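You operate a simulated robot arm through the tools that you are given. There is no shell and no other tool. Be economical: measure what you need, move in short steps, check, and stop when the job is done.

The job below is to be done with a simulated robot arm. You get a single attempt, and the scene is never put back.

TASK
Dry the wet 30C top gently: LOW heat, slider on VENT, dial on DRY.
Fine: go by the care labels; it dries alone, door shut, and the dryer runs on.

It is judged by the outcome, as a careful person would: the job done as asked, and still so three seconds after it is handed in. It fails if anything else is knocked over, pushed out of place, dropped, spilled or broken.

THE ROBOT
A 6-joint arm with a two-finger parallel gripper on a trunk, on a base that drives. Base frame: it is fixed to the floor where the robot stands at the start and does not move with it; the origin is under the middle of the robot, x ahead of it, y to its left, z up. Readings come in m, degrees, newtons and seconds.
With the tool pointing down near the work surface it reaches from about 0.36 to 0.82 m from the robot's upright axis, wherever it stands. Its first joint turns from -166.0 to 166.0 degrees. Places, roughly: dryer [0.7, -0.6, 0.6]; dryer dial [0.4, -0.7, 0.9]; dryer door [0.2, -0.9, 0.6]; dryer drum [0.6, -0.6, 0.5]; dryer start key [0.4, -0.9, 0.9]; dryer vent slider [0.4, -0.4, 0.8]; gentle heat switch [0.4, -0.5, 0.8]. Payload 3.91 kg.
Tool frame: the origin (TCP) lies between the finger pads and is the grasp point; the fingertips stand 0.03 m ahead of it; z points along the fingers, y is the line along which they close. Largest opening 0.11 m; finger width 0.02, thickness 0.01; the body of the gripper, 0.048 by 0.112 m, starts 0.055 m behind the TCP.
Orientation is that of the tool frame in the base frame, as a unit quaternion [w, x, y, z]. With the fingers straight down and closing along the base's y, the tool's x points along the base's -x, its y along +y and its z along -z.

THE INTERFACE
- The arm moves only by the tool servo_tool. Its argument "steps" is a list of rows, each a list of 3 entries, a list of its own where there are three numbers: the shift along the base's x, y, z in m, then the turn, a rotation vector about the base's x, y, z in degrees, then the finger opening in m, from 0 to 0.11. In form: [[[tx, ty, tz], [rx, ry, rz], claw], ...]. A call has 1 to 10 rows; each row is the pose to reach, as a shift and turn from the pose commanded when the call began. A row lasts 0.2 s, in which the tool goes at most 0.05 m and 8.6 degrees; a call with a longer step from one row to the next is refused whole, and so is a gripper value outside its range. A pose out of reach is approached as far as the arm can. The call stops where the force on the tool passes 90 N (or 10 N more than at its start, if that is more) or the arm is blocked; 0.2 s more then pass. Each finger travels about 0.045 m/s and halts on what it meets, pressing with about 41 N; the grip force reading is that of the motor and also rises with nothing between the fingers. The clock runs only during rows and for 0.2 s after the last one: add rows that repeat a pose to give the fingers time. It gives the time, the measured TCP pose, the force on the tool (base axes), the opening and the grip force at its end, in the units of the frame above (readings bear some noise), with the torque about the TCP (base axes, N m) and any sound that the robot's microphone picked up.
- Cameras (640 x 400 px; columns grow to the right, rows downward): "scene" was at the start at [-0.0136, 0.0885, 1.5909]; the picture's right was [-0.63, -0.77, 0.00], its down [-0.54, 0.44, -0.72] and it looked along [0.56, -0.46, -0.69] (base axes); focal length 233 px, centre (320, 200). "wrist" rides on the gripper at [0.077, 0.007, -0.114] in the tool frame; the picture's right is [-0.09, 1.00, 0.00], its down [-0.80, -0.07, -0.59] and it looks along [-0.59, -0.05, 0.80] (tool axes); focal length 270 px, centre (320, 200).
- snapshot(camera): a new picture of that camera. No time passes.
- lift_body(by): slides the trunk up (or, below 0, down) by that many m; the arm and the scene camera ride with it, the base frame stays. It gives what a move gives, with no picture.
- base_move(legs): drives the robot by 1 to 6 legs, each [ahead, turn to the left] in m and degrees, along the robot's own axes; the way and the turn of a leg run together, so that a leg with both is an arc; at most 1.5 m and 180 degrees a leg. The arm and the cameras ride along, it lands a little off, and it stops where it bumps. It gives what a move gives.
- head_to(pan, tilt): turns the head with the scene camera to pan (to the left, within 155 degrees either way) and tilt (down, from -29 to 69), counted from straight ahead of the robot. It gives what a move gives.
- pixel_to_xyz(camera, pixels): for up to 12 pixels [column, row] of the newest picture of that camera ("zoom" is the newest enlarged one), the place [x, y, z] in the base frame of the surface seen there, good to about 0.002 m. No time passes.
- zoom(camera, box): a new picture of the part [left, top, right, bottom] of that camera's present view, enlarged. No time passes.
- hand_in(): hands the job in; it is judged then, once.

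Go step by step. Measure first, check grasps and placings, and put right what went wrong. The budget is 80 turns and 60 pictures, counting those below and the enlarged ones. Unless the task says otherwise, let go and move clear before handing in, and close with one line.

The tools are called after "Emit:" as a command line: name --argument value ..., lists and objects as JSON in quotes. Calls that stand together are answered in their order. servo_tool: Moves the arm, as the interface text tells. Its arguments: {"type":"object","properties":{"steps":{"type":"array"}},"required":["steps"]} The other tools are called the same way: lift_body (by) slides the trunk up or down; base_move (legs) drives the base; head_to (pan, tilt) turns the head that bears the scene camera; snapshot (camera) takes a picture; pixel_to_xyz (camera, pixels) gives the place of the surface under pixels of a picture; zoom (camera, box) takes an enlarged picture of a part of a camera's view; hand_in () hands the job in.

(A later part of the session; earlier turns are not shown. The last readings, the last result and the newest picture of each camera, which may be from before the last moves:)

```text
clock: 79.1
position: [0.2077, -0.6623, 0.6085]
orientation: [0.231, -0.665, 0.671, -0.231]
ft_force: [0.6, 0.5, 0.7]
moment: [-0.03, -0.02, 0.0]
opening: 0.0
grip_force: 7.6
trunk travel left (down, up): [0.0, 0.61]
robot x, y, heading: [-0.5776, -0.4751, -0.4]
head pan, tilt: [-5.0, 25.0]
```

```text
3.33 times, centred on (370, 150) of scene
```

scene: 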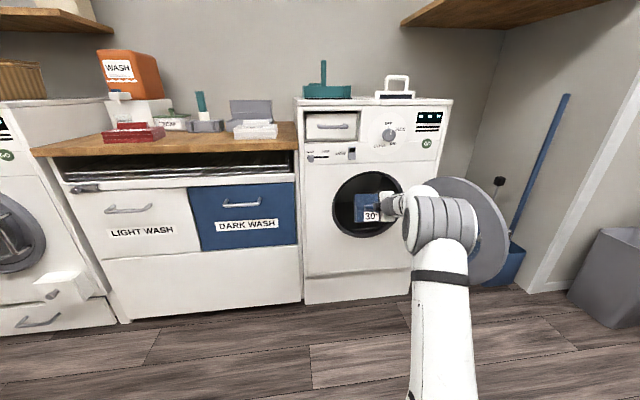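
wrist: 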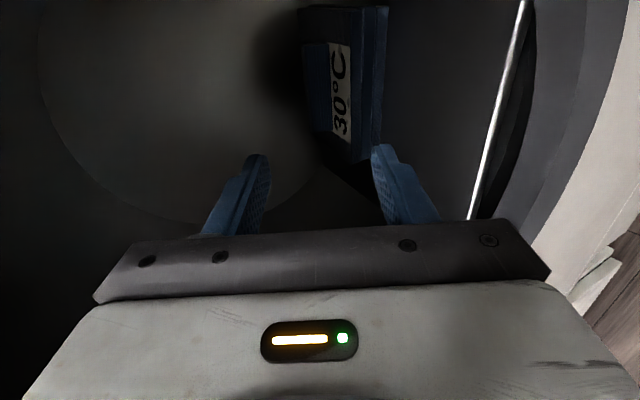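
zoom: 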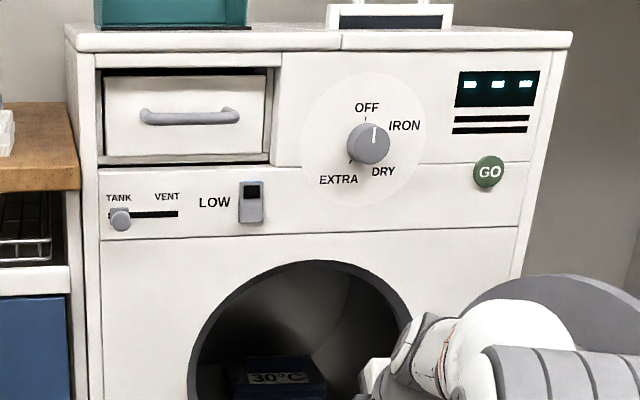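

The garment is flat in the drum. I now measure the dial labels, slider ends and rocker in detail.

Emit:
pixel_to_xyz --camera "zoom" --pixels '[[367, 107], [404, 126], [383, 172], [339, 180], [368, 145], [374, 132], [366, 120], [352, 160], [120, 221], [177, 214], [250, 195], [250, 215]]'

Emit:
zoom --camera "scene" --box '[340, 105, 420, 155]'

Emit:
pixel_to_xyz --camera "zoom" --pixels '[[78, 250], [78, 300], [78, 285], [320, 160], [78, 240]]'

```text
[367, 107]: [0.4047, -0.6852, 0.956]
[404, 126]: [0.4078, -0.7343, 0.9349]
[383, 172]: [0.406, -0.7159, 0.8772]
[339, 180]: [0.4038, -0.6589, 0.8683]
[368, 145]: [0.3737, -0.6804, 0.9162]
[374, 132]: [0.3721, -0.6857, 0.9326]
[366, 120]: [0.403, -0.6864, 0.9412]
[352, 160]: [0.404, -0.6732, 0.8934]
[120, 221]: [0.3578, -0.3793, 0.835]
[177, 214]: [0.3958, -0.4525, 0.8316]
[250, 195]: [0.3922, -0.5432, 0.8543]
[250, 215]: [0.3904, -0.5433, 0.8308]
```

```text
8.00 times, centred on (380, 130) of scene
```

zoom: 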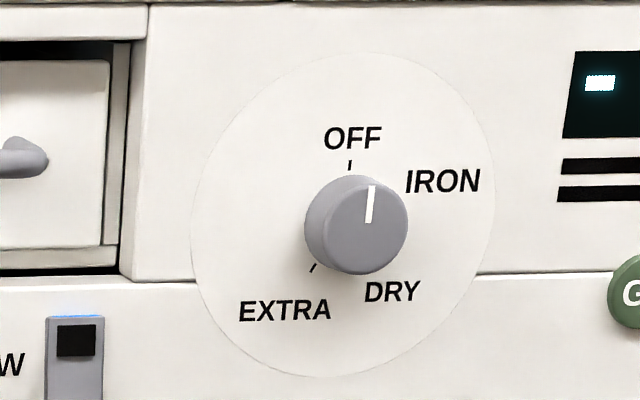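

```text
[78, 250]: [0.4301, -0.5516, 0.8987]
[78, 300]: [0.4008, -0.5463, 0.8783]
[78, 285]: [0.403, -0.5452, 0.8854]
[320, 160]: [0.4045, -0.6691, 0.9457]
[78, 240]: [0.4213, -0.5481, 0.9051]
```

Dial: centre ≈ (0.39, −0.683, 0.915), OFF up, IRON ≈ 68°, DRY ≈ 137° clockwise, EXTRA ≈ 204°. I raise the trunk and test how horizontal the tool can go.

Emit:
lift_body --by 0.3

Emit:
servo_tool --steps '[[[0.02, 0, 0], [0, -8, 0], 0.0], [[0.04, 0, 0], [0, -16, 0], 0.0], [[0.06, 0, 0], [0, -24, 0], 0.0], [[0.08, 0, 0], [0, -32, 0], 0.0], [[0.09, 0, 0], [0, -40, 0], 0.0], [[0.1, 0, 0], [0, -46, 0], 0.0], [[0.1, 0, 0], [0, -52, 0], 0.0]]'

```text
clock: 82.1
position: [0.2079, -0.6626, 0.906]
orientation: [0.232, -0.665, 0.671, -0.232]
ft_force: [0.7, -0.1, 0.2]
moment: [0.0, -0.02, 0.01]
opening: 0.0001
grip_force: 37.5
trunk travel left (down, up): [-0.3, 0.31]
robot x, y, heading: [-0.5733, -0.4707, 0.0]
head pan, tilt: [-5.0, 25.0]
```

```text
clock: 83.2
position: [0.3487, -0.6761, 0.9517]
orientation: [0.411, -0.572, 0.582, -0.406]
ft_force: [-62.8, 1.7, 7.6]
moment: [0.06, 0.77, -0.37]
opening: 0.0002
grip_force: 37.6
out of reach, approached as far as the arm can: row 3, 4, 5
trunk travel left (down, up): [-0.3, 0.31]
robot x, y, heading: [-0.5724, -0.4751, 0.0]
head pan, tilt: [-5.0, 25.0]
stopped in row 5: the force on the tool passed its limit at 194 N (the readings are from after the stop); the commanded pose is now the measured one
```

The unreachable row made the arm drift forward, and the fingertips bumped near the dial. I retract at once and check the dial.

Emit:
servo_tool --steps '[[[-0.04, 0, 0], [0, 0, 0], 0.0], [[-0.08, 0, 0.0], [0, 8, 0], 0.0], [[-0.12, 0, 0.0], [0, 16, 0], 0.0], [[-0.12, 0, 0.0], [0, 16, 0], 0.0]]'

Emit:
zoom --camera "scene" --box '[290, 70, 530, 220]'

```text
clock: 84.2
position: [0.2355, -0.6775, 0.9446]
orientation: [0.325, -0.625, 0.635, -0.318]
ft_force: [0.8, 0.2, 0.4]
moment: [-0.04, -0.05, -0.05]
opening: 0.0001
grip_force: 37.7
out of reach, approached as far as the arm can: row 1
trunk travel left (down, up): [-0.3, 0.31]
robot x, y, heading: [-0.5697, -0.4758, -0.4]
head pan, tilt: [-5.0, 25.0]
```

```text
2.67 times, centred on (410, 145) of scene
```

zoom: 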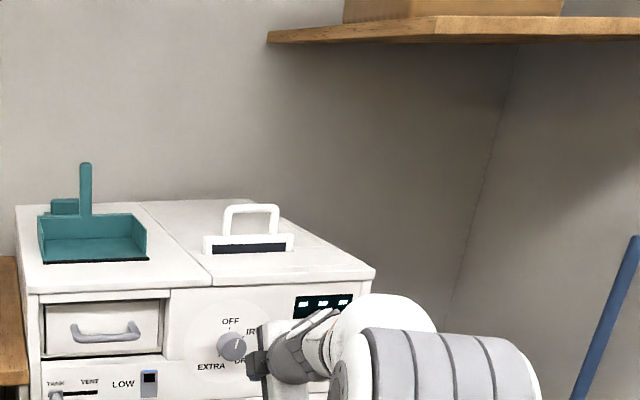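

The dial looks undisturbed. The pitch limit probably comes from the forearm sloping down, so I raise the arm relative to the trunk: arm up 0.28, trunk down 0.28.

Emit:
servo_tool --steps '[[[-0.04, 0, 0.03], [0, 0, 0], 0.0], [[-0.05, 0, 0.07], [0, 0, 0], 0.0], [[-0.05, 0, 0.11], [0, 0, 0], 0.0], [[-0.05, 0, 0.15], [0, 0, 0], 0.0], [[-0.05, 0, 0.19], [0, 0, 0], 0.0], [[-0.05, 0, 0.23], [0, 0, 0], 0.0], [[-0.05, 0, 0.26], [0, 0, 0], 0.0], [[-0.05, 0, 0.28], [0, 0, 0], 0.0]]'

Emit:
servo_tool --steps '[[[0, 0, 0], [0, -8, 0], 0.0], [[0, 0, 0], [0, -16, 0], 0.0], [[0, 0, 0], [0, -24, 0], 0.0], [[0, 0, 0], [0, -32, 0], 0.0], [[0, 0, 0], [0, -40, 0], 0.0]]'

```text
clock: 86.0
position: [0.1869, -0.6744, 1.2238]
orientation: [0.325, -0.624, 0.635, -0.318]
ft_force: [-0.1, -0.2, -0.4]
moment: [-0.01, 0.0, -0.02]
opening: 0.0
grip_force: 37.7
trunk travel left (down, up): [-0.3, 0.31]
robot x, y, heading: [-0.5714, -0.4743, -0.2]
head pan, tilt: [-5.0, 25.0]
```

```text
clock: 87.2
position: [0.2217, -0.6853, 1.2924]
orientation: [0.516, -0.484, 0.498, -0.502]
ft_force: [0.1, 1.1, -0.7]
moment: [0.03, 0.01, 0.01]
opening: 0.0001
grip_force: 37.6
out of reach, approached as far as the arm can: row 4, 5
trunk travel left (down, up): [-0.3, 0.31]
robot x, y, heading: [-0.5745, -0.4775, -0.3]
head pan, tilt: [-5.0, 25.0]
```

The tool is now exactly horizontal. I lower the trunk 0.3 m with the tool well clear of the panel (tips at x≈0.25) and look.

Emit:
lift_body --by -0.3

Emit:
servo_tool --steps '[[[0.03, 0, -0.02], [0, 0, 0], 0.0], [[0.06, 0, -0.04], [0, 0, 0], 0.0], [[0.06, 0, -0.06], [0, 0, 0], 0.0], [[0.06, 0, -0.075], [0, 0, 0], 0.0]]'

Emit:
snapshot --camera "wrist"

```text
clock: 90.2
position: [0.2212, -0.6856, 0.9929]
orientation: [0.515, -0.485, 0.496, -0.502]
ft_force: [1.1, -0.6, 0.4]
moment: [-0.01, -0.01, 0.0]
opening: 0.0001
grip_force: 37.7
trunk travel left (down, up): [0.0, 0.61]
robot x, y, heading: [-0.5711, -0.4754, -0.3]
head pan, tilt: [-5.0, 25.0]
```

```text
clock: 91.2
position: [0.2986, -0.6887, 0.9345]
orientation: [0.515, -0.487, 0.498, -0.5]
ft_force: [1.1, 0.4, 0.5]
moment: [-0.02, 0.03, -0.04]
opening: 0.0001
grip_force: 37.5
out of reach, approached as far as the arm can: row 3, 4
trunk travel left (down, up): [0.0, 0.61]
robot x, y, heading: [-0.5754, -0.4746, -0.0]
head pan, tilt: [-5.0, 25.0]
```

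```text
24 pictures are left
```

wrist: 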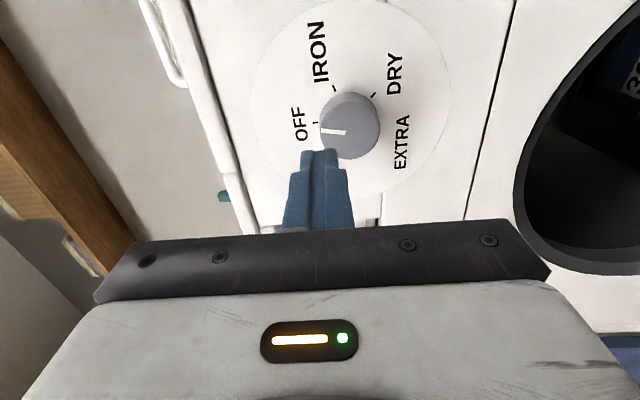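

Very clear view of the dial with its ticks: OFF (316,122), IRON (334,88), DRY (373,96). I measure them and the knob.

Emit:
pixel_to_xyz --camera "wrist" --pixels '[[316, 122], [334, 88], [373, 96], [350, 130], [323, 133], [345, 132], [378, 125], [352, 154], [352, 97], [340, 112]]'

Emit:
zoom --camera "wrist" --box '[260, 50, 420, 170]'

```text
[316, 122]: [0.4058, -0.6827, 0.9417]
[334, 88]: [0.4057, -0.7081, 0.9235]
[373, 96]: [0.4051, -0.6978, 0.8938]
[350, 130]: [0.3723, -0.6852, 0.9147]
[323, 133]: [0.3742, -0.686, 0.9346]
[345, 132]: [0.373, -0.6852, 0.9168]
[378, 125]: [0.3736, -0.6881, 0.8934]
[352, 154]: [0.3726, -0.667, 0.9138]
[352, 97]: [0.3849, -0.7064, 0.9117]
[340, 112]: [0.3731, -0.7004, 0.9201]
```

```text
3.33 times, centred on (340, 110) of wrist
```

zoom: 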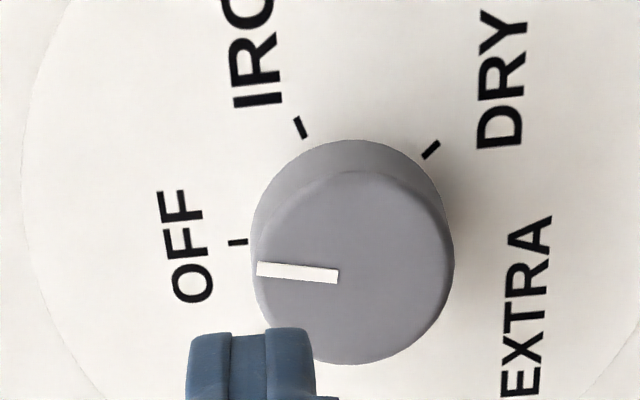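

Dial axis ≈ (y −0.685, z 0.915); DRY lies about 142° clockwise from OFF. I pre-rotate the wrist −60° about x, open the fingers and line up in front of the knob.

Emit:
servo_tool --steps '[[[0.01, 0.003, 0], [-8, 0, 0], 0.08], [[0.02, 0.003, 0], [-16, 0, 0], 0.08], [[0.03, 0.003, -0.005], [-24, 0, 0], 0.08], [[0.03, 0.003, -0.01], [-32, 0, 0], 0.08], [[0.03, 0.003, -0.015], [-40, 0, 0], 0.08], [[0.03, 0.003, -0.019], [-48, 0, 0], 0.08], [[0.03, 0.003, -0.019], [-56, 0, 0], 0.08], [[0.03, 0.003, -0.019], [-60, 0, 0], 0.08]]'

Emit:
snapshot --camera "wrist"

```text
clock: 93.0
position: [0.3452, -0.667, 0.9383]
orientation: [-0.191, 0.679, -0.21, 0.677]
ft_force: [0.1, 0.4, 0.6]
moment: [0.02, 0.0, 0.0]
opening: 0.08
grip_force: 0.1
out of reach, approached as far as the arm can: row 1, 2, 3, 4, 5, 6, 7, 8
trunk travel left (down, up): [0.0, 0.61]
robot x, y, heading: [-0.5774, -0.4794, -0.2]
head pan, tilt: [-5.0, 25.0]
```

```text
22 pictures are left
```

wrist: 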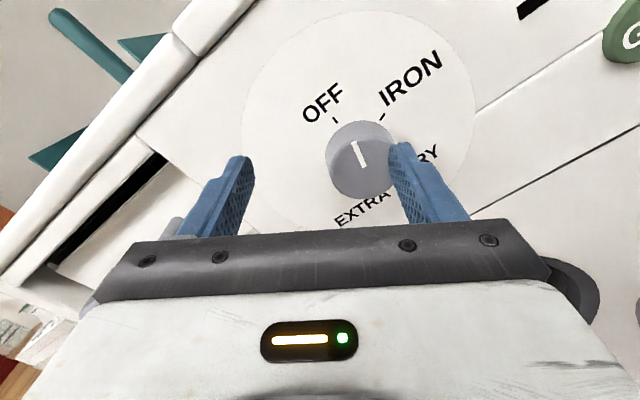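

At this distance the horizontal pose is on the edge of reach (tool drifted to y −0.667, z 0.938). More standoff helps, so I check the space behind the robot.

Emit:
head_to --pan -155 --tilt 60

Emit:
snapshot --camera "scene"

Emit:
pixel_to_xyz --camera "scene" --pixels '[[320, 100], [320, 160], [320, 250], [400, 250], [450, 200], [400, 150], [500, 150], [250, 250], [550, 250], [450, 120]]'

```text
clock: 95.3
position: [0.3444, -0.6668, 0.9399]
orientation: [-0.193, 0.678, -0.21, 0.677]
ft_force: [-0.1, 0.1, 0.2]
moment: [0.0, 0.02, -0.03]
opening: 0.08
grip_force: 0.0
trunk travel left (down, up): [0.0, 0.61]
robot x, y, heading: [-0.573, -0.4776, -0.1]
head pan, tilt: [-154.7, 60.0]
```

```text
21 pictures are left
```

scene: 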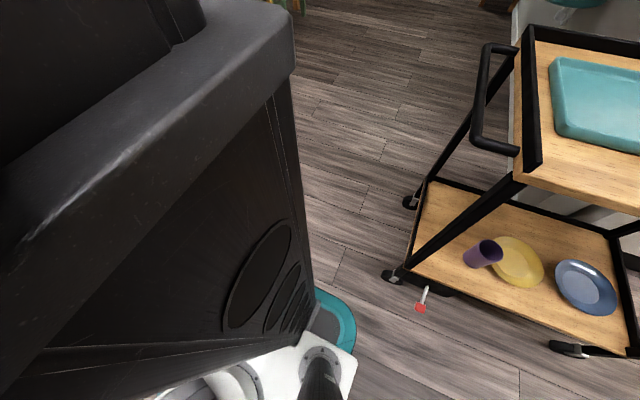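

```text
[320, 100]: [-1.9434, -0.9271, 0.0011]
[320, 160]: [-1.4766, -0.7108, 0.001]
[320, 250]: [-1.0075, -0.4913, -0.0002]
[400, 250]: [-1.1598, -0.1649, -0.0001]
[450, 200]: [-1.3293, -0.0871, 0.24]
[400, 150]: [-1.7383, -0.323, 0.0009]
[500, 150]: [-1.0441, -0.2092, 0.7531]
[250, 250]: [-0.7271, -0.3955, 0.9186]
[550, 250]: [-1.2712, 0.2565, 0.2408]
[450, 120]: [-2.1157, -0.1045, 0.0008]
```

The trolley starts at x≈−1.04 and the robot's base radius is about 0.3 m, so backing up 0.08 m straight is safe. Then I re-line the tool in front of the dial.

Emit:
base_move --legs '[[-0.08, 0]]'

Emit:
servo_tool --steps '[[[0.02, -0.005, 0], [0, 0, 0], 0.08], [[0.04, -0.01, -0.005], [0, 0, 0], 0.08], [[0.06, -0.015, -0.01], [0, 0, 0], 0.08], [[0.065, -0.018, -0.018], [0, 0, 0], 0.08], [[0.065, -0.018, -0.023], [0, 0, 0], 0.08], [[0.065, -0.018, -0.023], [0, 0, 0], 0.08]]'

```text
clock: 96.4
position: [0.2652, -0.6658, 0.939]
orientation: [-0.191, 0.678, -0.211, 0.677]
ft_force: [0.4, 0.5, 0.7]
moment: [0.0, -0.05, 0.0]
opening: 0.0801
grip_force: 0.0
trunk travel left (down, up): [0.0, 0.61]
robot x, y, heading: [-0.6557, -0.4782, 0.0]
head pan, tilt: [-154.7, 60.0]
```

```text
clock: 97.8
position: [0.2754, -0.663, 0.9189]
orientation: [-0.19, 0.679, -0.213, 0.676]
ft_force: [-0.4, -0.1, 0.1]
moment: [-0.02, 0.0, 0.0]
opening: 0.0802
grip_force: 0.0
out of reach, approached as far as the arm can: row 1, 2, 3, 4, 5, 6
trunk travel left (down, up): [0.0, 0.61]
robot x, y, heading: [-0.6552, -0.4791, -0.3]
head pan, tilt: [-154.7, 60.0]
```

The outward reach ends at about 0.95 m, and at that extension the tool is horizontal at z 0.919. So I approach with the base: ahead 0.055 m with a slight right turn to centre y.

Emit:
base_move --legs '[[0.055, -1.3]]'

Emit:
snapshot --camera "wrist"

```text
clock: 98.8
position: [0.3268, -0.6844, 0.9143]
orientation: [-0.182, 0.678, -0.222, 0.677]
ft_force: [-1.3, 0.0, 0.3]
moment: [0.03, 0.03, 0.04]
opening: 0.0801
grip_force: 0.0
trunk travel left (down, up): [0.0, 0.61]
robot x, y, heading: [-0.5957, -0.4745, -1.6]
head pan, tilt: [-154.7, 60.0]
```

```text
20 pictures are left
```

wrist: 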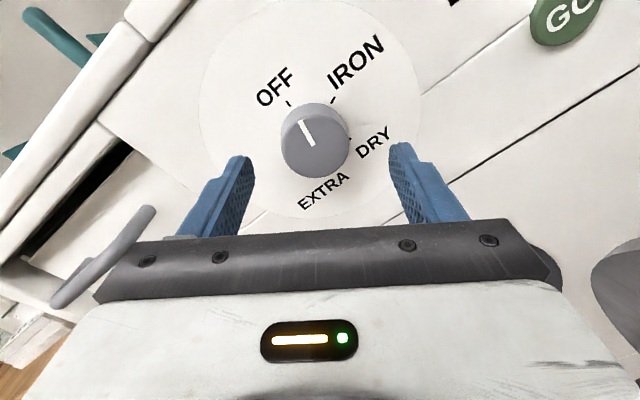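

Emit:
pixel_to_xyz --camera "wrist" --pixels '[[145, 213], [150, 207], [110, 255], [70, 290], [60, 300], [306, 132], [300, 123], [310, 142], [314, 145], [294, 104]]'

```text
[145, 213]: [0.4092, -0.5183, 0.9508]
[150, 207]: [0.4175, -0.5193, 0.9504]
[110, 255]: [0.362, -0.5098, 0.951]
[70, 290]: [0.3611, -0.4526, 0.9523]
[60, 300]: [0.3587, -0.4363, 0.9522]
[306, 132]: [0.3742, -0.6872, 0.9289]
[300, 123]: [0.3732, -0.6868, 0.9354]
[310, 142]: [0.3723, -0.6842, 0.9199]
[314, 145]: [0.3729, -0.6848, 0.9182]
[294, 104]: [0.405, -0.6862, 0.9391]
```

The knob is centred between the fingers, and the drawer handle (y ≥ −0.518) is clear. I drive ahead 0.034 m so that the pads overlap the knob.

Emit:
base_move --legs '[[0.034, 0]]'

```text
clock: 99.6
position: [0.3615, -0.6869, 0.9153]
orientation: [-0.183, 0.678, -0.223, 0.677]
ft_force: [0.5, 0.3, -0.6]
moment: [0.0, 0.02, 0.03]
opening: 0.0801
grip_force: 0.1
trunk travel left (down, up): [0.0, 0.61]
robot x, y, heading: [-0.5638, -0.473, -1.5]
head pan, tilt: [-154.7, 60.0]
```

Centred at (0.3615, −0.687, 0.915). I close on the knob.

Emit:
servo_tool --steps '[[[0, 0, 0], [0, 0, 0], 0.06], [[0, 0, 0], [0, 0, 0], 0.04], [[0, 0, 0], [0, 0, 0], 0.03], [[0, 0, 0], [0, 0, 0], 0.03], [[0, 0, 0], [0, 0, 0], 0.03]]'

```text
clock: 100.8
position: [0.3621, -0.6839, 0.9168]
orientation: [-0.183, 0.677, -0.222, 0.677]
ft_force: [9.9, 9.7, 9.9]
moment: [0.01, -0.39, 1.19]
opening: 0.0471
grip_force: 45.2
trunk travel left (down, up): [0.0, 0.61]
robot x, y, heading: [-0.5643, -0.4769, -1.6]
head pan, tilt: [-154.7, 60.0]
```

Gripped (0.047 m). I rotate clockwise about +x by 68° first and look at the readings.

Emit:
servo_tool --steps '[[[0, 0, 0], [8, 0.3, 0], 0.03], [[0, 0, 0], [16, 0.6, 0], 0.03], [[0, 0, 0], [24, 0.9, 0], 0.03], [[0, 0, 0], [32, 1.2, 0], 0.03], [[0, 0, 0], [40, 1.5, 0], 0.03], [[0, 0, 0], [48, 1.8, 0], 0.03], [[0, 0, 0], [56, 2.1, 0], 0.03], [[0, 0, 0], [64, 2.4, 0], 0.03], [[0, 0, 0], [68, 2.6, 0], 0.03], [[0, 0, 0], [68, 2.6, 0], 0.03]]'

Emit:
snapshot --camera "wrist"

```text
clock: 103.0
position: [0.3502, -0.6861, 0.9178]
orientation: [0.527, -0.471, 0.564, -0.426]
ft_force: [26.2, -5.4, 38.3]
moment: [0.04, -1.04, -0.35]
opening: 0.0446
grip_force: 44.8
out of reach, approached as far as the arm can: row 4, 5, 6, 7, 8, 9, 10
trunk travel left (down, up): [0.0, 0.61]
robot x, y, heading: [-0.565, -0.4722, -1.6]
head pan, tilt: [-154.7, 60.0]
```

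```text
19 pictures are left
```

wrist: 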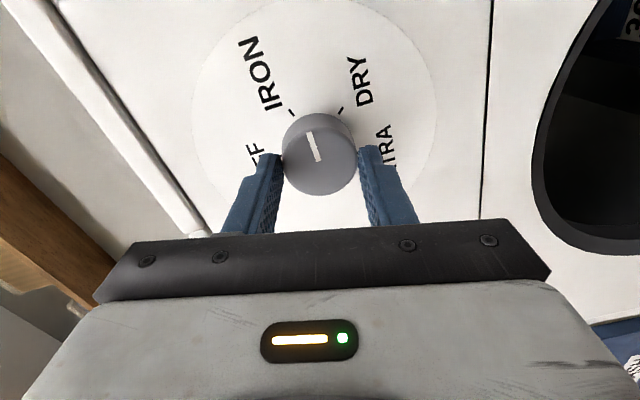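

The knob turned with the gripper; the pointer is near IRON. The tool slipped back to x 0.350, so I release, and re-centre before the second half.

Emit:
servo_tool --steps '[[[0, 0, 0], [0, 0, 0], 0.06], [[0, 0, 0], [0, 0, 0], 0.075], [[0, 0, 0], [0, 0, 0], 0.075], [[0, 0, 0], [0, 0, 0], 0.075]]'

Emit:
base_move --legs '[[0.012, 0]]'

Emit:
snapshot --camera "wrist"

```text
clock: 104.0
position: [0.3521, -0.6853, 0.9094]
orientation: [0.525, -0.475, 0.567, -0.421]
ft_force: [-0.2, 0.3, -0.4]
moment: [0.0, 0.02, 0.02]
opening: 0.0749
grip_force: 0.1
trunk travel left (down, up): [0.0, 0.61]
robot x, y, heading: [-0.5658, -0.4743, -1.8]
head pan, tilt: [-154.7, 60.0]
```

```text
clock: 104.8
position: [0.3632, -0.686, 0.911]
orientation: [0.525, -0.474, 0.567, -0.421]
ft_force: [0.2, -0.4, 0.7]
moment: [0.01, -0.03, -0.02]
opening: 0.075
grip_force: 0.1
trunk travel left (down, up): [0.0, 0.61]
robot x, y, heading: [-0.5551, -0.4752, -1.7]
head pan, tilt: [-154.7, 60.0]
```

```text
18 pictures are left
```

wrist: 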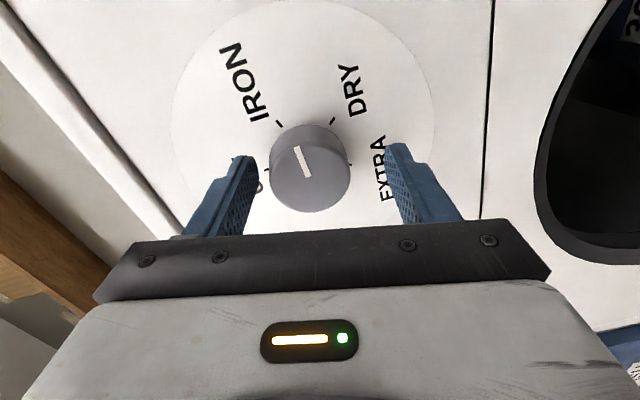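

Emit:
pixel_to_xyz --camera "wrist" --pixels '[[295, 149], [308, 174], [279, 124], [360, 121], [268, 171], [349, 164]]'

Emit:
servo_tool --steps '[[[0, 0, 0.002], [0, 0, 0], 0.06], [[0, 0, 0.003], [0, 0, 0], 0.04], [[0, 0, 0.003], [0, 0, 0], 0.03], [[0, 0, 0.003], [0, 0, 0], 0.03], [[0, 0, 0.003], [0, 0, 0], 0.03]]'

```text
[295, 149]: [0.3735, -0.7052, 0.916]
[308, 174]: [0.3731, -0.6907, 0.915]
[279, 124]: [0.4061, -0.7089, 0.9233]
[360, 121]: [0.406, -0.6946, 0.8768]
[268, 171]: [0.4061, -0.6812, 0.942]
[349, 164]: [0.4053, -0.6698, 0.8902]
```

```text
clock: 106.0
position: [0.3629, -0.6865, 0.9169]
orientation: [0.527, -0.473, 0.566, -0.423]
ft_force: [20.3, -7.3, 26.2]
moment: [0.07, -1.31, -0.26]
opening: 0.046
grip_force: 44.9
trunk travel left (down, up): [0.0, 0.61]
robot x, y, heading: [-0.5546, -0.4741, -1.4]
head pan, tilt: [-154.7, 60.0]
```

Pointer is at 86° now; DRY by the ticks is about 143°. I rotate another 57°.

Emit:
servo_tool --steps '[[[0, 0, 0], [8, 0.3, 0], 0.03], [[0, 0, 0], [16, 0.6, 0], 0.03], [[0, 0, 0], [24, 0.9, 0], 0.03], [[0, 0, 0], [32, 1.2, 0], 0.03], [[0, 0, 0], [40, 1.5, 0], 0.03], [[0, 0, 0], [48, 1.8, 0], 0.03], [[0, 0, 0], [57, 2.1, 0], 0.03], [[0, 0, 0], [57, 2.1, 0], 0.03]]'

Emit:
snapshot --camera "wrist"

```text
refused: row 7 steps farther than a row can; nothing moved
```

```text
17 pictures are left
```

wrist: 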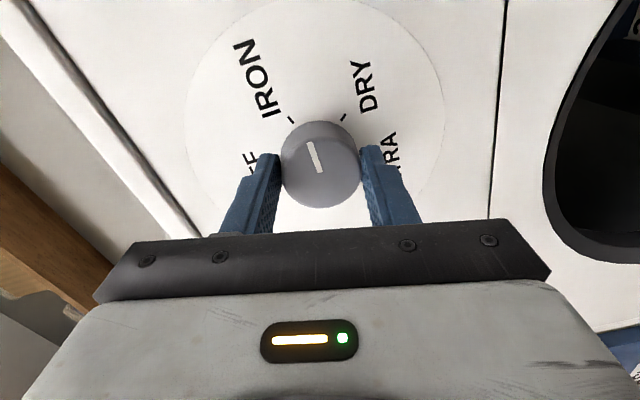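

Emit:
servo_tool --steps '[[[0, 0, 0], [8, 0.3, 0], 0.03], [[0, 0, 0], [16, 0.6, 0], 0.03], [[0, 0, 0], [24, 0.9, 0], 0.03], [[0, 0, 0], [32, 1.2, 0], 0.03], [[0, 0, 0], [40, 1.5, 0], 0.03], [[0, 0, 0], [48, 1.8, 0], 0.03], [[0, 0, 0], [56, 2.1, 0], 0.03], [[0, 0, 0], [57, 2.1, 0], 0.03]]'

Emit:
servo_tool --steps '[[[0, 0, 0], [0, 0, 0], 0.06], [[0, 0, 0], [0, 0, 0], 0.08], [[0, 0, 0], [0, 0, 0], 0.08], [[0, 0, 0], [0, 0, 0], 0.08]]'

Emit:
zoom --camera "wrist" --box '[220, 60, 420, 210]'

```text
clock: 107.8
position: [0.358, -0.6879, 0.9146]
orientation: [0.679, -0.171, 0.708, -0.092]
ft_force: [-5.5, -16.1, 17.8]
moment: [0.09, -0.05, -1.71]
opening: 0.0453
grip_force: 44.5
out of reach, approached as far as the arm can: row 3, 5, 6, 7, 8
trunk travel left (down, up): [0.0, 0.61]
robot x, y, heading: [-0.5501, -0.477, -1.5]
head pan, tilt: [-154.7, 60.0]
```

```text
clock: 108.8
position: [0.3601, -0.6852, 0.9112]
orientation: [0.678, -0.173, 0.709, -0.092]
ft_force: [-0.3, 0.6, 0.3]
moment: [-0.01, -0.02, 0.01]
opening: 0.08
grip_force: 0.1
trunk travel left (down, up): [0.0, 0.61]
robot x, y, heading: [-0.5517, -0.476, -1.5]
head pan, tilt: [-154.7, 60.0]
```

```text
2.67 times, centred on (320, 135) of wrist
```

zoom: 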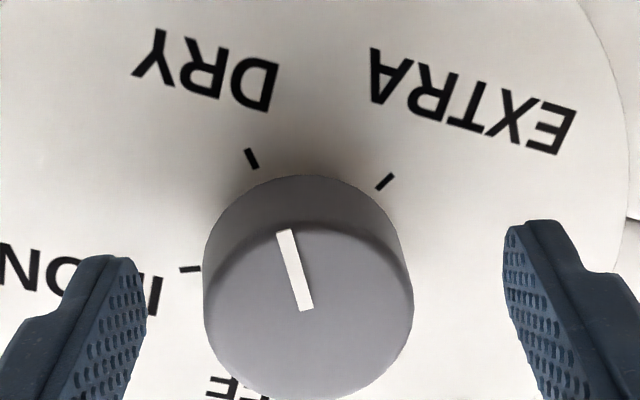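

The pointer now aims about at DRY; I verify in 3D with the tick coordinates.

Emit:
pixel_to_xyz --camera "zoom" --pixels '[[286, 236], [304, 304], [252, 158], [384, 182], [190, 268], [220, 230], [400, 330]]'

```text
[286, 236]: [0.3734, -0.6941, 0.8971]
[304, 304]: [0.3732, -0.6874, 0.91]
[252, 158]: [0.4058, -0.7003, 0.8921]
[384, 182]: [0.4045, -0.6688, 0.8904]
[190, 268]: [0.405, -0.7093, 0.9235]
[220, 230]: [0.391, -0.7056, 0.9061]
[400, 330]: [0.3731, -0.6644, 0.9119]
```

The pointer reads about 152° versus the DRY tick at about 144°, so it is slightly past. I regrip and turn back about 7°.

Emit:
servo_tool --steps '[[[0, 0, 0.003], [0, 0, 0], 0.06], [[0, 0, 0.003], [0, 0, 0], 0.04], [[0, 0, 0.003], [0, 0, 0], 0.03], [[0, 0, 0.003], [0, 0, 0], 0.03], [[0, 0, 0.003], [-4, 0, 0], 0.03], [[0, 0, 0.003], [-7, 0, 0], 0.03], [[0, 0, 0.003], [-7, 0, 0], 0.03], [[0, 0, 0.003], [-7, 0, 0], 0.06], [[0, 0, 0.003], [-7, 0, 0], 0.08], [[0, 0, 0.003], [-7, 0, 0], 0.08]]'

Emit:
zoom --camera "wrist" --box '[220, 60, 420, 210]'

```text
clock: 111.0
position: [0.3601, -0.6852, 0.9145]
orientation: [0.666, -0.214, 0.702, -0.135]
ft_force: [-0.1, -0.4, -0.2]
moment: [-0.04, -0.04, 0.02]
opening: 0.08
grip_force: 0.0
trunk travel left (down, up): [0.0, 0.61]
robot x, y, heading: [-0.5534, -0.4751, -1.8]
head pan, tilt: [-154.7, 60.0]
```

```text
2.67 times, centred on (320, 135) of wrist
```

zoom: 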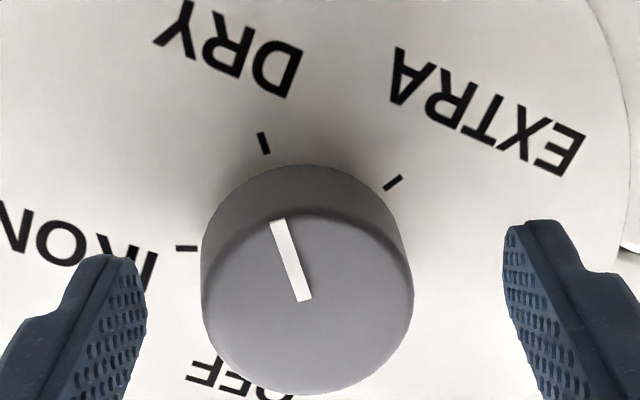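

Pointer and DRY tick are now parallel (both about 20° off vertical in the picture). I back away and reorient for the slider: fingers closing along y, pitched slightly down.

Emit:
base_move --legs '[[-0.07, 0]]'

Emit:
servo_tool --steps '[[[0, 0.03, 0], [8, 0, 0], 0.06], [[0, 0.07, 0], [16, 0, 0], 0.05], [[0, 0.11, 0], [24, 0, 0], 0.05], [[0, 0.15, 0], [28, 0, 0], 0.05], [[0, 0.19, 0], [28, 0, 0], 0.05], [[0, 0.23, 0], [28, 0, 0], 0.05]]'

Emit:
servo_tool --steps '[[[0, 0.02, -0.01], [0, 7, 0], 0.05], [[0, 0.04, -0.03], [0, 14, 0], 0.05], [[0, 0.06, -0.05], [0, 20, 0], 0.05], [[0, 0.07, -0.05], [0, 20, 0], 0.05]]'

Emit:
snapshot --camera "wrist"

```text
clock: 112.0
position: [0.2896, -0.683, 0.9132]
orientation: [0.666, -0.214, 0.702, -0.136]
ft_force: [0.8, 0.4, -0.3]
moment: [0.0, -0.05, 0.01]
opening: 0.0799
grip_force: 0.1
trunk travel left (down, up): [0.0, 0.61]
robot x, y, heading: [-0.623, -0.4714, -1.2]
head pan, tilt: [-154.7, 60.0]
```

```text
clock: 113.4
position: [0.2911, -0.4542, 0.9122]
orientation: [0.699, -0.046, 0.713, 0.039]
ft_force: [1.1, -0.2, 0.9]
moment: [-0.01, -0.01, 0.04]
opening: 0.0501
grip_force: 0.0
trunk travel left (down, up): [0.0, 0.61]
robot x, y, heading: [-0.6224, -0.474, -1.5]
head pan, tilt: [-154.7, 60.0]
```

```text
clock: 114.4
position: [0.2904, -0.3829, 0.8637]
orientation: [0.563, -0.038, 0.825, 0.046]
ft_force: [-0.6, 0.7, -0.4]
moment: [-0.01, 0.01, -0.02]
opening: 0.0501
grip_force: 0.0
out of reach, approached as far as the arm can: row 1
trunk travel left (down, up): [0.0, 0.61]
robot x, y, heading: [-0.6247, -0.4744, -1.5]
head pan, tilt: [-154.7, 60.0]
```

```text
14 pictures are left
```

wrist: 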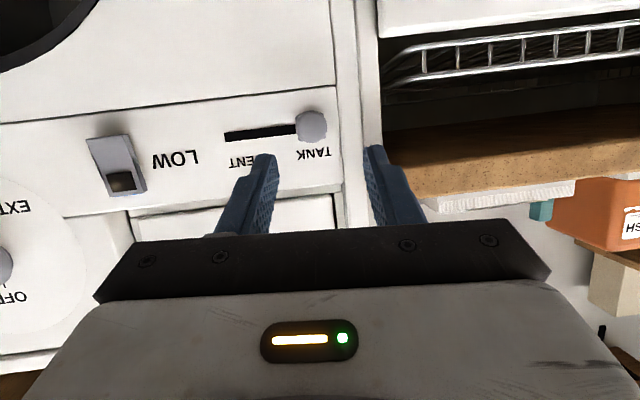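

The slider knob is at (312,125) and the LOW rocker at (118,165), upside down in this view. I zoom on the rocker and measure both.

Emit:
pixel_to_xyz --camera "wrist" --pixels '[[312, 125], [298, 128], [326, 125], [228, 136], [295, 128], [310, 140], [100, 145], [110, 165], [120, 182], [90, 142], [140, 190], [120, 140]]'

Emit:
zoom --camera "wrist" --box '[60, 100, 220, 220]'

```text
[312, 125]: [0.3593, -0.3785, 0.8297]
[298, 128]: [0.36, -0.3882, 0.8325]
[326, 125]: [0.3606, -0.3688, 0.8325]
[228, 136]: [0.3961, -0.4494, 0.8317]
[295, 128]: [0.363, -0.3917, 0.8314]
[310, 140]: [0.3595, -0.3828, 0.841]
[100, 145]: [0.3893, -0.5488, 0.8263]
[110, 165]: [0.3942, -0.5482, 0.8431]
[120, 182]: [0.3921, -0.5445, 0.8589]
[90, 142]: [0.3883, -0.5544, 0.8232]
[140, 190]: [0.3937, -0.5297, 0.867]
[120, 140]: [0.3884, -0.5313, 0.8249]
```

```text
3.33 times, centred on (140, 160) of wrist
```

zoom: 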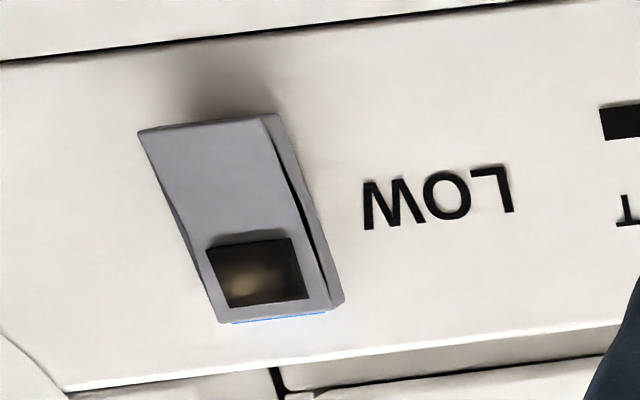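

The rocker's lower end stands out (x 0.388 vs 0.394) and its window is dark, so it looks off; pressing the lower end should turn it on. First the slider: I set yaw, height and a 0.036 opening, aligned with the knob.

Emit:
servo_tool --steps '[[[0, 0.002, -0.01], [0, 0, -3], 0.036], [[0, 0.004, -0.019], [0, 0, -6], 0.036], [[0, 0.004, -0.019], [0, 0, -6], 0.036]]'

Emit:
pixel_to_xyz --camera "wrist" --pixels '[[368, 80], [430, 185], [345, 100], [350, 160]]'

```text
clock: 115.2
position: [0.2896, -0.3802, 0.8441]
orientation: [0.565, 0.004, 0.825, 0.017]
ft_force: [-0.2, 0.2, 0.7]
moment: [0.02, -0.02, 0.0]
opening: 0.0361
grip_force: 0.1
trunk travel left (down, up): [0.0, 0.61]
robot x, y, heading: [-0.6203, -0.4719, -2.0]
head pan, tilt: [-154.7, 60.0]
```

```text
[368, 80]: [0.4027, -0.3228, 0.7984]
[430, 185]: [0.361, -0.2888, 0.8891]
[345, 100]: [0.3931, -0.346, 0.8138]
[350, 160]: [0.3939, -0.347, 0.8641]
```

Emit:
servo_tool --steps '[[[0, 0.004, -0.001], [0, 0, 0], 0.036], [[0, 0.004, -0.001], [0, 0, 0], 0.036]]'

Emit:
base_move --legs '[[0.058, 0]]'

Emit:
snapshot --camera "wrist"

```text
clock: 115.8
position: [0.2893, -0.3753, 0.8437]
orientation: [0.564, 0.004, 0.825, 0.017]
ft_force: [0.2, -0.3, -0.3]
moment: [0.01, -0.02, 0.02]
opening: 0.0362
grip_force: 0.0
trunk travel left (down, up): [0.0, 0.61]
robot x, y, heading: [-0.625, -0.4721, -1.4]
head pan, tilt: [-154.7, 60.0]
```

```text
clock: 116.7
position: [0.3481, -0.3768, 0.8442]
orientation: [0.565, 0.003, 0.825, 0.017]
ft_force: [0.5, 0.4, 0.7]
moment: [-0.03, 0.0, -0.02]
opening: 0.0361
grip_force: 0.1
trunk travel left (down, up): [0.0, 0.61]
robot x, y, heading: [-0.5631, -0.4721, -1.7]
head pan, tilt: [-154.7, 60.0]
```

```text
12 pictures are left
```

wrist: 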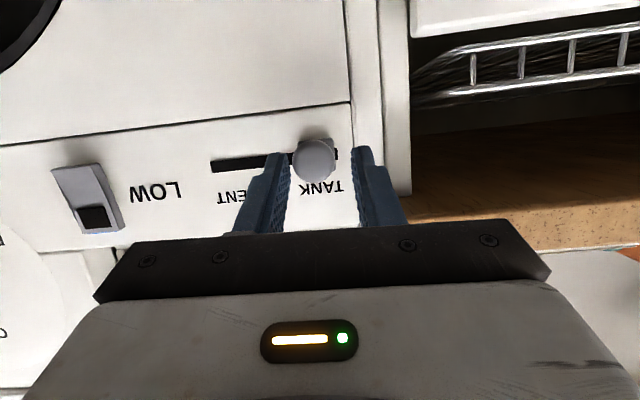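

The knob sits between the fingertips. I close on it and drag it 0.068 m toward VENT (−y).

Emit:
servo_tool --steps '[[[0, 0, 0], [0, 0, 0], 0.015], [[0, 0, 0], [0, 0, 0], 0.015], [[0, -0.015, 0], [0, 0, 0], 0.015], [[0, -0.03, 0], [0, 0, 0], 0.015], [[0, -0.045, 0], [0, 0, 0], 0.015], [[0, -0.06, 0], [0, 0, 0], 0.015], [[0, -0.07, 0], [0, 0, 0], 0.015], [[0, -0.07, 0], [0, 0, 0], 0.015]]'

Emit:
snapshot --camera "wrist"

```text
clock: 118.5
position: [0.3479, -0.4411, 0.8431]
orientation: [0.565, 0.002, 0.825, 0.017]
ft_force: [32.3, 34.5, 11.3]
moment: [0.53, -0.68, 0.91]
opening: 0.0237
grip_force: 44.9
trunk travel left (down, up): [0.0, 0.61]
robot x, y, heading: [-0.5647, -0.4724, -1.3]
head pan, tilt: [-154.7, 60.0]
```

```text
11 pictures are left
```

wrist: 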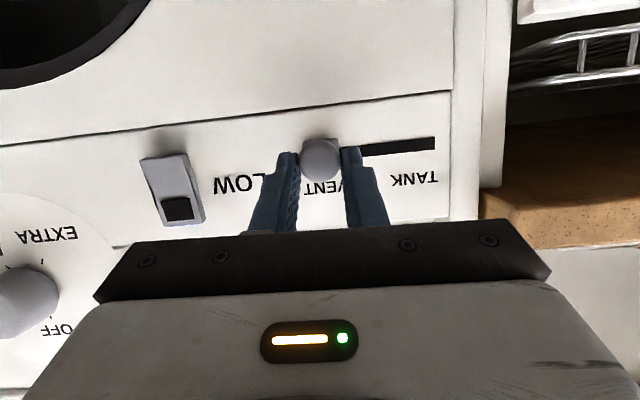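

The knob stands at the VENT end (34 N against its stop). I release, back off, and line the closed fingertips up with the rocker's lower end.

Emit:
servo_tool --steps '[[[0, 0, 0], [0, 0, 0], 0.04], [[0, 0, 0], [0, 0, 0], 0.045], [[0, 0, 0], [0, 0, 0], 0.045]]'

Emit:
base_move --legs '[[-0.05, 0]]'

Emit:
servo_tool --steps '[[[0, -0.04, 0], [0, 0, 0], 0.03], [[0, -0.07, 0], [0, 0, 0], 0.0], [[0, -0.1, -0.003], [0, 0, 0], 0.0], [[0, -0.1, -0.004], [0, 0, 0], 0.0]]'

```text
clock: 119.3
position: [0.3482, -0.4478, 0.8428]
orientation: [0.564, 0.005, 0.825, 0.016]
ft_force: [-0.1, -0.7, -0.1]
moment: [-0.01, 0.05, -0.04]
opening: 0.0446
grip_force: 0.0
trunk travel left (down, up): [0.0, 0.61]
robot x, y, heading: [-0.566, -0.4729, -1.4]
head pan, tilt: [-154.7, 60.0]
```

```text
clock: 120.2
position: [0.2968, -0.4466, 0.8429]
orientation: [0.565, 0.005, 0.825, 0.016]
ft_force: [0.2, -0.1, 0.1]
moment: [-0.03, 0.0, -0.02]
opening: 0.0448
grip_force: 0.0
trunk travel left (down, up): [0.0, 0.61]
robot x, y, heading: [-0.6123, -0.4753, -1.6]
head pan, tilt: [-154.7, 60.0]
```

```text
clock: 121.2
position: [0.2989, -0.5461, 0.8397]
orientation: [0.566, 0.004, 0.824, 0.017]
ft_force: [0.5, 0.2, -0.9]
moment: [0.02, -0.02, -0.01]
opening: 0.0
grip_force: 37.9
trunk travel left (down, up): [0.0, 0.61]
robot x, y, heading: [-0.6137, -0.4716, -1.1]
head pan, tilt: [-154.7, 60.0]
```

Tips are at (0.327, −0.5455, 0.829). I lower 0.010 so they press below the pivot, drive ahead 0.05, then push gently.

Emit:
servo_tool --steps '[[[0, 0.002, -0.01], [0, 0, 0], 0.0], [[0, 0.002, -0.01], [0, 0, 0], 0.0]]'

Emit:
base_move --legs '[[0.05, 0]]'

Emit:
servo_tool --steps '[[[0.005, 0, 0], [0, 0, 0], 0.0], [[0.01, 0, 0], [0, 0, 0], 0.0], [[0.015, 0, 0], [0, 0, 0], 0.0], [[0.02, 0, 0], [0, 0, 0], 0.0]]'

Emit:
servo_tool --steps '[[[-0.015, 0, 0], [0, 0, 0], 0.0], [[-0.03, 0, 0], [0, 0, 0], 0.0], [[-0.05, 0, 0], [0, 0, 0], 0.0], [[-0.05, 0, 0], [0, 0, 0], 0.0]]'

Emit:
snapshot --camera "wrist"

```text
clock: 121.8
position: [0.2989, -0.5434, 0.8302]
orientation: [0.566, 0.003, 0.824, 0.017]
ft_force: [0.2, 0.1, 0.7]
moment: [0.01, -0.01, -0.02]
opening: 0.0
grip_force: 37.8
trunk travel left (down, up): [0.0, 0.61]
robot x, y, heading: [-0.6125, -0.4723, -1.5]
head pan, tilt: [-154.7, 60.0]
```

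```text
clock: 122.8
position: [0.3485, -0.5457, 0.8303]
orientation: [0.566, 0.004, 0.824, 0.017]
ft_force: [-0.1, 0.4, -0.1]
moment: [0.01, 0.0, 0.0]
opening: 0.0
grip_force: 37.8
trunk travel left (down, up): [0.0, 0.61]
robot x, y, heading: [-0.5626, -0.4731, -1.5]
head pan, tilt: [-154.7, 60.0]
```

```text
clock: 123.8
position: [0.3624, -0.5447, 0.8308]
orientation: [0.559, 0.004, 0.829, 0.017]
ft_force: [-50.6, 2.0, -2.9]
moment: [0.01, 0.15, 0.16]
opening: 0.0
grip_force: 37.8
trunk travel left (down, up): [0.0, 0.61]
robot x, y, heading: [-0.5663, -0.4725, -1.5]
head pan, tilt: [-154.7, 60.0]
stopped in row 4: the force on the tool passed its limit at 95 N (the readings are from after the stop); the commanded pose is now the measured one
```

```text
clock: 124.8
position: [0.3176, -0.5443, 0.8269]
orientation: [0.559, 0.003, 0.829, 0.018]
ft_force: [0.2, -0.4, -0.1]
moment: [-0.03, 0.02, 0.02]
opening: 0.0
grip_force: 38.3
trunk travel left (down, up): [0.0, 0.61]
robot x, y, heading: [-0.5618, -0.4705, -1.4]
head pan, tilt: [-154.7, 60.0]
```

```text
10 pictures are left
```

wrist: 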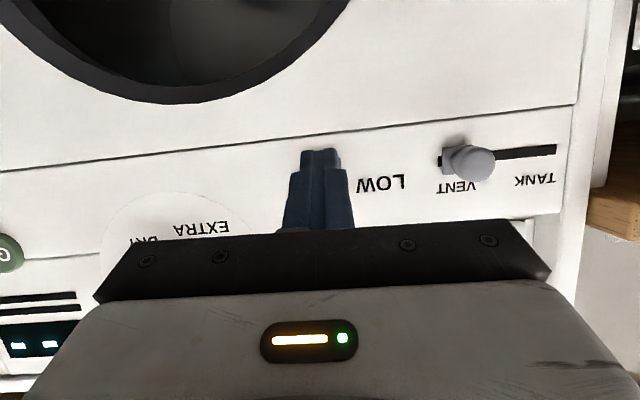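

The slider shows at VENT; the rocker is hidden by the fingers. I raise and retract the arm to the right (over the door) and then look at the panel with the scene camera.

Emit:
servo_tool --steps '[[[-0.04, 0, 0.02], [0, 4, 0], 0.0], [[-0.08, 0, 0.04], [0, 8, 0], 0.0], [[-0.12, -0.02, 0.07], [0, 13, 0], 0.0], [[-0.16, -0.05, 0.1], [0, 18, 0], 0.0], [[-0.2, -0.09, 0.13], [0, 23, 0], 0.0], [[-0.23, -0.13, 0.15], [0, 25, 0], 0.0], [[-0.25, -0.17, 0.15], [0, 25, 0], 0.0], [[-0.26, -0.21, 0.15], [0, 25, 0], 0.0], [[-0.265, -0.25, 0.15], [0, 25, 0], 0.0], [[-0.265, -0.29, 0.15], [0, 25, 0], 0.0]]'

Emit:
head_to --pan -10 --tilt 25

Emit:
zoom --camera "scene" --box '[290, 80, 530, 230]'

```text
refused: row 3 steps farther than a row can; nothing moved
```

```text
clock: 127.1
position: [0.3166, -0.5446, 0.8265]
orientation: [0.559, 0.003, 0.829, 0.017]
ft_force: [0.3, -0.3, 0.2]
moment: [-0.02, 0.0, 0.01]
opening: 0.0
grip_force: 37.4
trunk travel left (down, up): [0.0, 0.61]
robot x, y, heading: [-0.5642, -0.4711, -1.3]
head pan, tilt: [-10.0, 25.0]
```

```text
2.67 times, centred on (410, 155) of scene
```

zoom: 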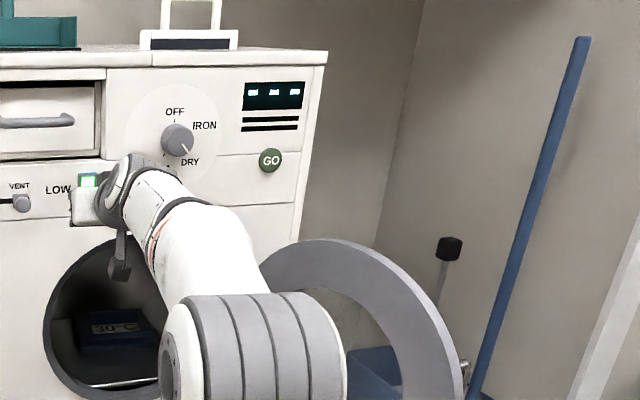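

The LOW window is now lit green, the dial points at DRY and the slider is at VENT. Next I bring the arm up and over the door to its outer side.

Emit:
servo_tool --steps '[[[-0.04, 0, 0.02], [0, 4, 0], 0.0], [[-0.08, 0, 0.04], [0, 8, 0], 0.0], [[-0.115, -0.01, 0.06], [0, 13, 0], 0.0], [[-0.145, -0.03, 0.085], [0, 18, 0], 0.0], [[-0.175, -0.055, 0.11], [0, 23, 0], 0.0], [[-0.2, -0.085, 0.135], [0, 25, 0], 0.0], [[-0.225, -0.12, 0.15], [0, 25, 0], 0.0], [[-0.24, -0.16, 0.16], [0, 25, 0], 0.0], [[-0.255, -0.2, 0.17], [0, 25, 0], 0.0], [[-0.26, -0.245, 0.17], [0, 25, 0], 0.0]]'

Emit:
servo_tool --steps '[[[-0.01, -0.04, 0], [0, 0, 0], 0.0], [[-0.02, -0.08, 0], [0, 0, 0], 0.0], [[-0.02, -0.12, 0], [0, 0, 0], 0.0], [[-0.02, -0.16, 0], [0, 0, 0], 0.0], [[-0.02, -0.2, 0], [0, 0, 0], 0.0], [[-0.02, -0.24, 0], [0, 0, 0], 0.0], [[-0.02, -0.26, 0], [0, 0, 0], 0.0]]'

Emit:
head_to --pan -30 --tilt 30

Emit:
snapshot --camera "scene"

```text
clock: 129.3
position: [0.0536, -0.7874, 0.9941]
orientation: [0.366, 0.006, 0.93, 0.016]
ft_force: [-0.5, 0.1, 1.5]
moment: [-0.03, -0.01, -0.06]
opening: 0.0
grip_force: 37.9
out of reach, approached as far as the arm can: row 10
trunk travel left (down, up): [0.0, 0.61]
robot x, y, heading: [-0.5619, -0.4738, -1.6]
head pan, tilt: [-10.0, 25.0]
```

```text
clock: 130.9
position: [-0.0165, -0.9396, 0.9287]
orientation: [0.366, 0.006, 0.93, 0.016]
ft_force: [-1.0, -1.2, -0.6]
moment: [0.04, -0.02, -0.03]
opening: 0.0002
grip_force: 38.1
out of reach, approached as far as the arm can: row 1, 2, 3, 4, 5, 6, 7
trunk travel left (down, up): [0.0, 0.61]
robot x, y, heading: [-0.5676, -0.4769, -1.5]
head pan, tilt: [-10.0, 25.0]
```

```text
clock: 131.7
position: [-0.0162, -0.9401, 0.9296]
orientation: [0.367, 0.007, 0.93, 0.016]
ft_force: [0.1, -0.5, -1.4]
moment: [-0.03, -0.01, 0.01]
opening: 0.0
grip_force: 37.2
trunk travel left (down, up): [0.0, 0.61]
robot x, y, heading: [-0.563, -0.4719, -1.4]
head pan, tilt: [-30.0, 30.0]
```

```text
8 pictures are left
```

scene: 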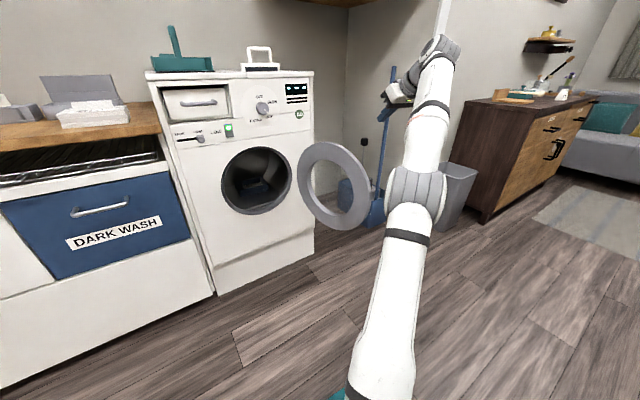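

The arm reaches its limit here, so I turn the base right 20° and drive 0.22 m forward, which puts the tool beyond the door's outer face (still above the door).

Emit:
base_move --legs '[[0, -20], [0.22, 0]]'

```text
clock: 133.3
position: [-0.2105, -1.0945, 0.9261]
orientation: [0.361, 0.172, 0.915, -0.045]
ft_force: [-0.9, 0.2, -0.1]
moment: [0.02, 0.03, -0.01]
opening: 0.0001
grip_force: 38.3
trunk travel left (down, up): [0.0, 0.61]
robot x, y, heading: [-0.5598, -0.4704, -19.2]
head pan, tilt: [-30.0, 30.0]
stopped in leg 1: the robot was blocked; the commanded pose is now the measured one
```

The turn was blocked near its end at −19.2°. I look behind at the trolley before moving again.

Emit:
head_to --pan 155 --tilt 50

Emit:
snapshot --camera "scene"

Emit:
pixel_to_xyz --camera "scene" --pixels '[[320, 200], [250, 200], [400, 200], [480, 250], [400, 300], [320, 320]]'

```text
clock: 136.0
position: [-0.2097, -1.0936, 0.9278]
orientation: [0.362, 0.171, 0.915, -0.045]
ft_force: [-0.6, 0.3, 0.3]
moment: [0.01, 0.01, 0.0]
opening: 0.0
grip_force: 37.7
trunk travel left (down, up): [0.0, 0.61]
robot x, y, heading: [-0.5619, -0.4657, -19.1]
head pan, tilt: [154.7, 50.0]
```

```text
7 pictures are left
```

scene: 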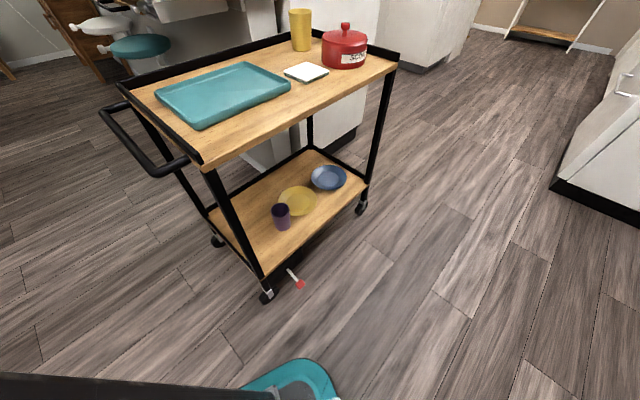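

```text
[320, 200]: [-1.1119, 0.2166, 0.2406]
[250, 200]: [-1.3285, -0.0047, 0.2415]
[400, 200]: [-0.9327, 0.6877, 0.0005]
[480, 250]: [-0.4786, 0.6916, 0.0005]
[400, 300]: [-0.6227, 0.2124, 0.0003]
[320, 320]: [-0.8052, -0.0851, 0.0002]
```

The trolley is untouched with a clear gap. I try the forward leg now in a short step.

Emit:
base_move --legs '[[0.1, 0]]'

Emit:
head_to --pan -35 --tilt 35

Emit:
snapshot --camera "scene"

Emit:
pixel_to_xyz --camera "scene" --pixels '[[320, 200], [400, 100], [250, 200], [450, 150], [200, 150]]'

```text
clock: 137.2
position: [-0.1154, -1.1256, 0.9268]
orientation: [0.362, 0.17, 0.915, -0.044]
ft_force: [0.4, 0.2, -0.9]
moment: [-0.03, 0.01, 0.01]
opening: 0.0
grip_force: 37.6
trunk travel left (down, up): [0.0, 0.61]
robot x, y, heading: [-0.4699, -0.5021, -19.3]
head pan, tilt: [154.7, 50.0]
```

```text
clock: 140.0
position: [-0.1141, -1.1264, 0.9262]
orientation: [0.362, 0.171, 0.915, -0.045]
ft_force: [-0.5, -0.2, 0.0]
moment: [0.0, -0.01, 0.01]
opening: 0.0
grip_force: 37.7
trunk travel left (down, up): [0.0, 0.61]
robot x, y, heading: [-0.4698, -0.5017, -19.2]
head pan, tilt: [-35.0, 35.0]
```

```text
6 pictures are left
```

scene: 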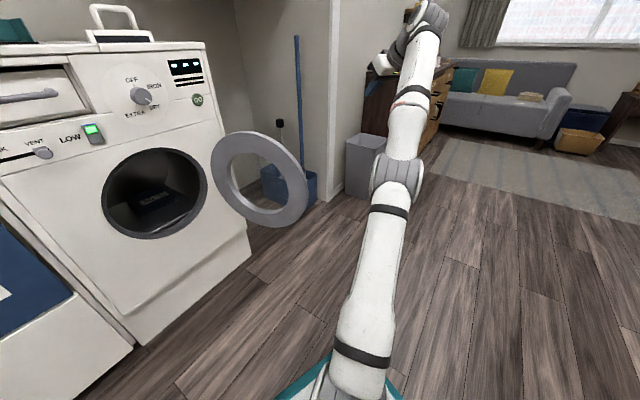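

```text
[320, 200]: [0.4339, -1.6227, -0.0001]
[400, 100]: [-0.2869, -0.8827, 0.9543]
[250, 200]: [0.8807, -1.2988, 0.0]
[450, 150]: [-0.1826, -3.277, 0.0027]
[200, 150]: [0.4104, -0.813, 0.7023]
```

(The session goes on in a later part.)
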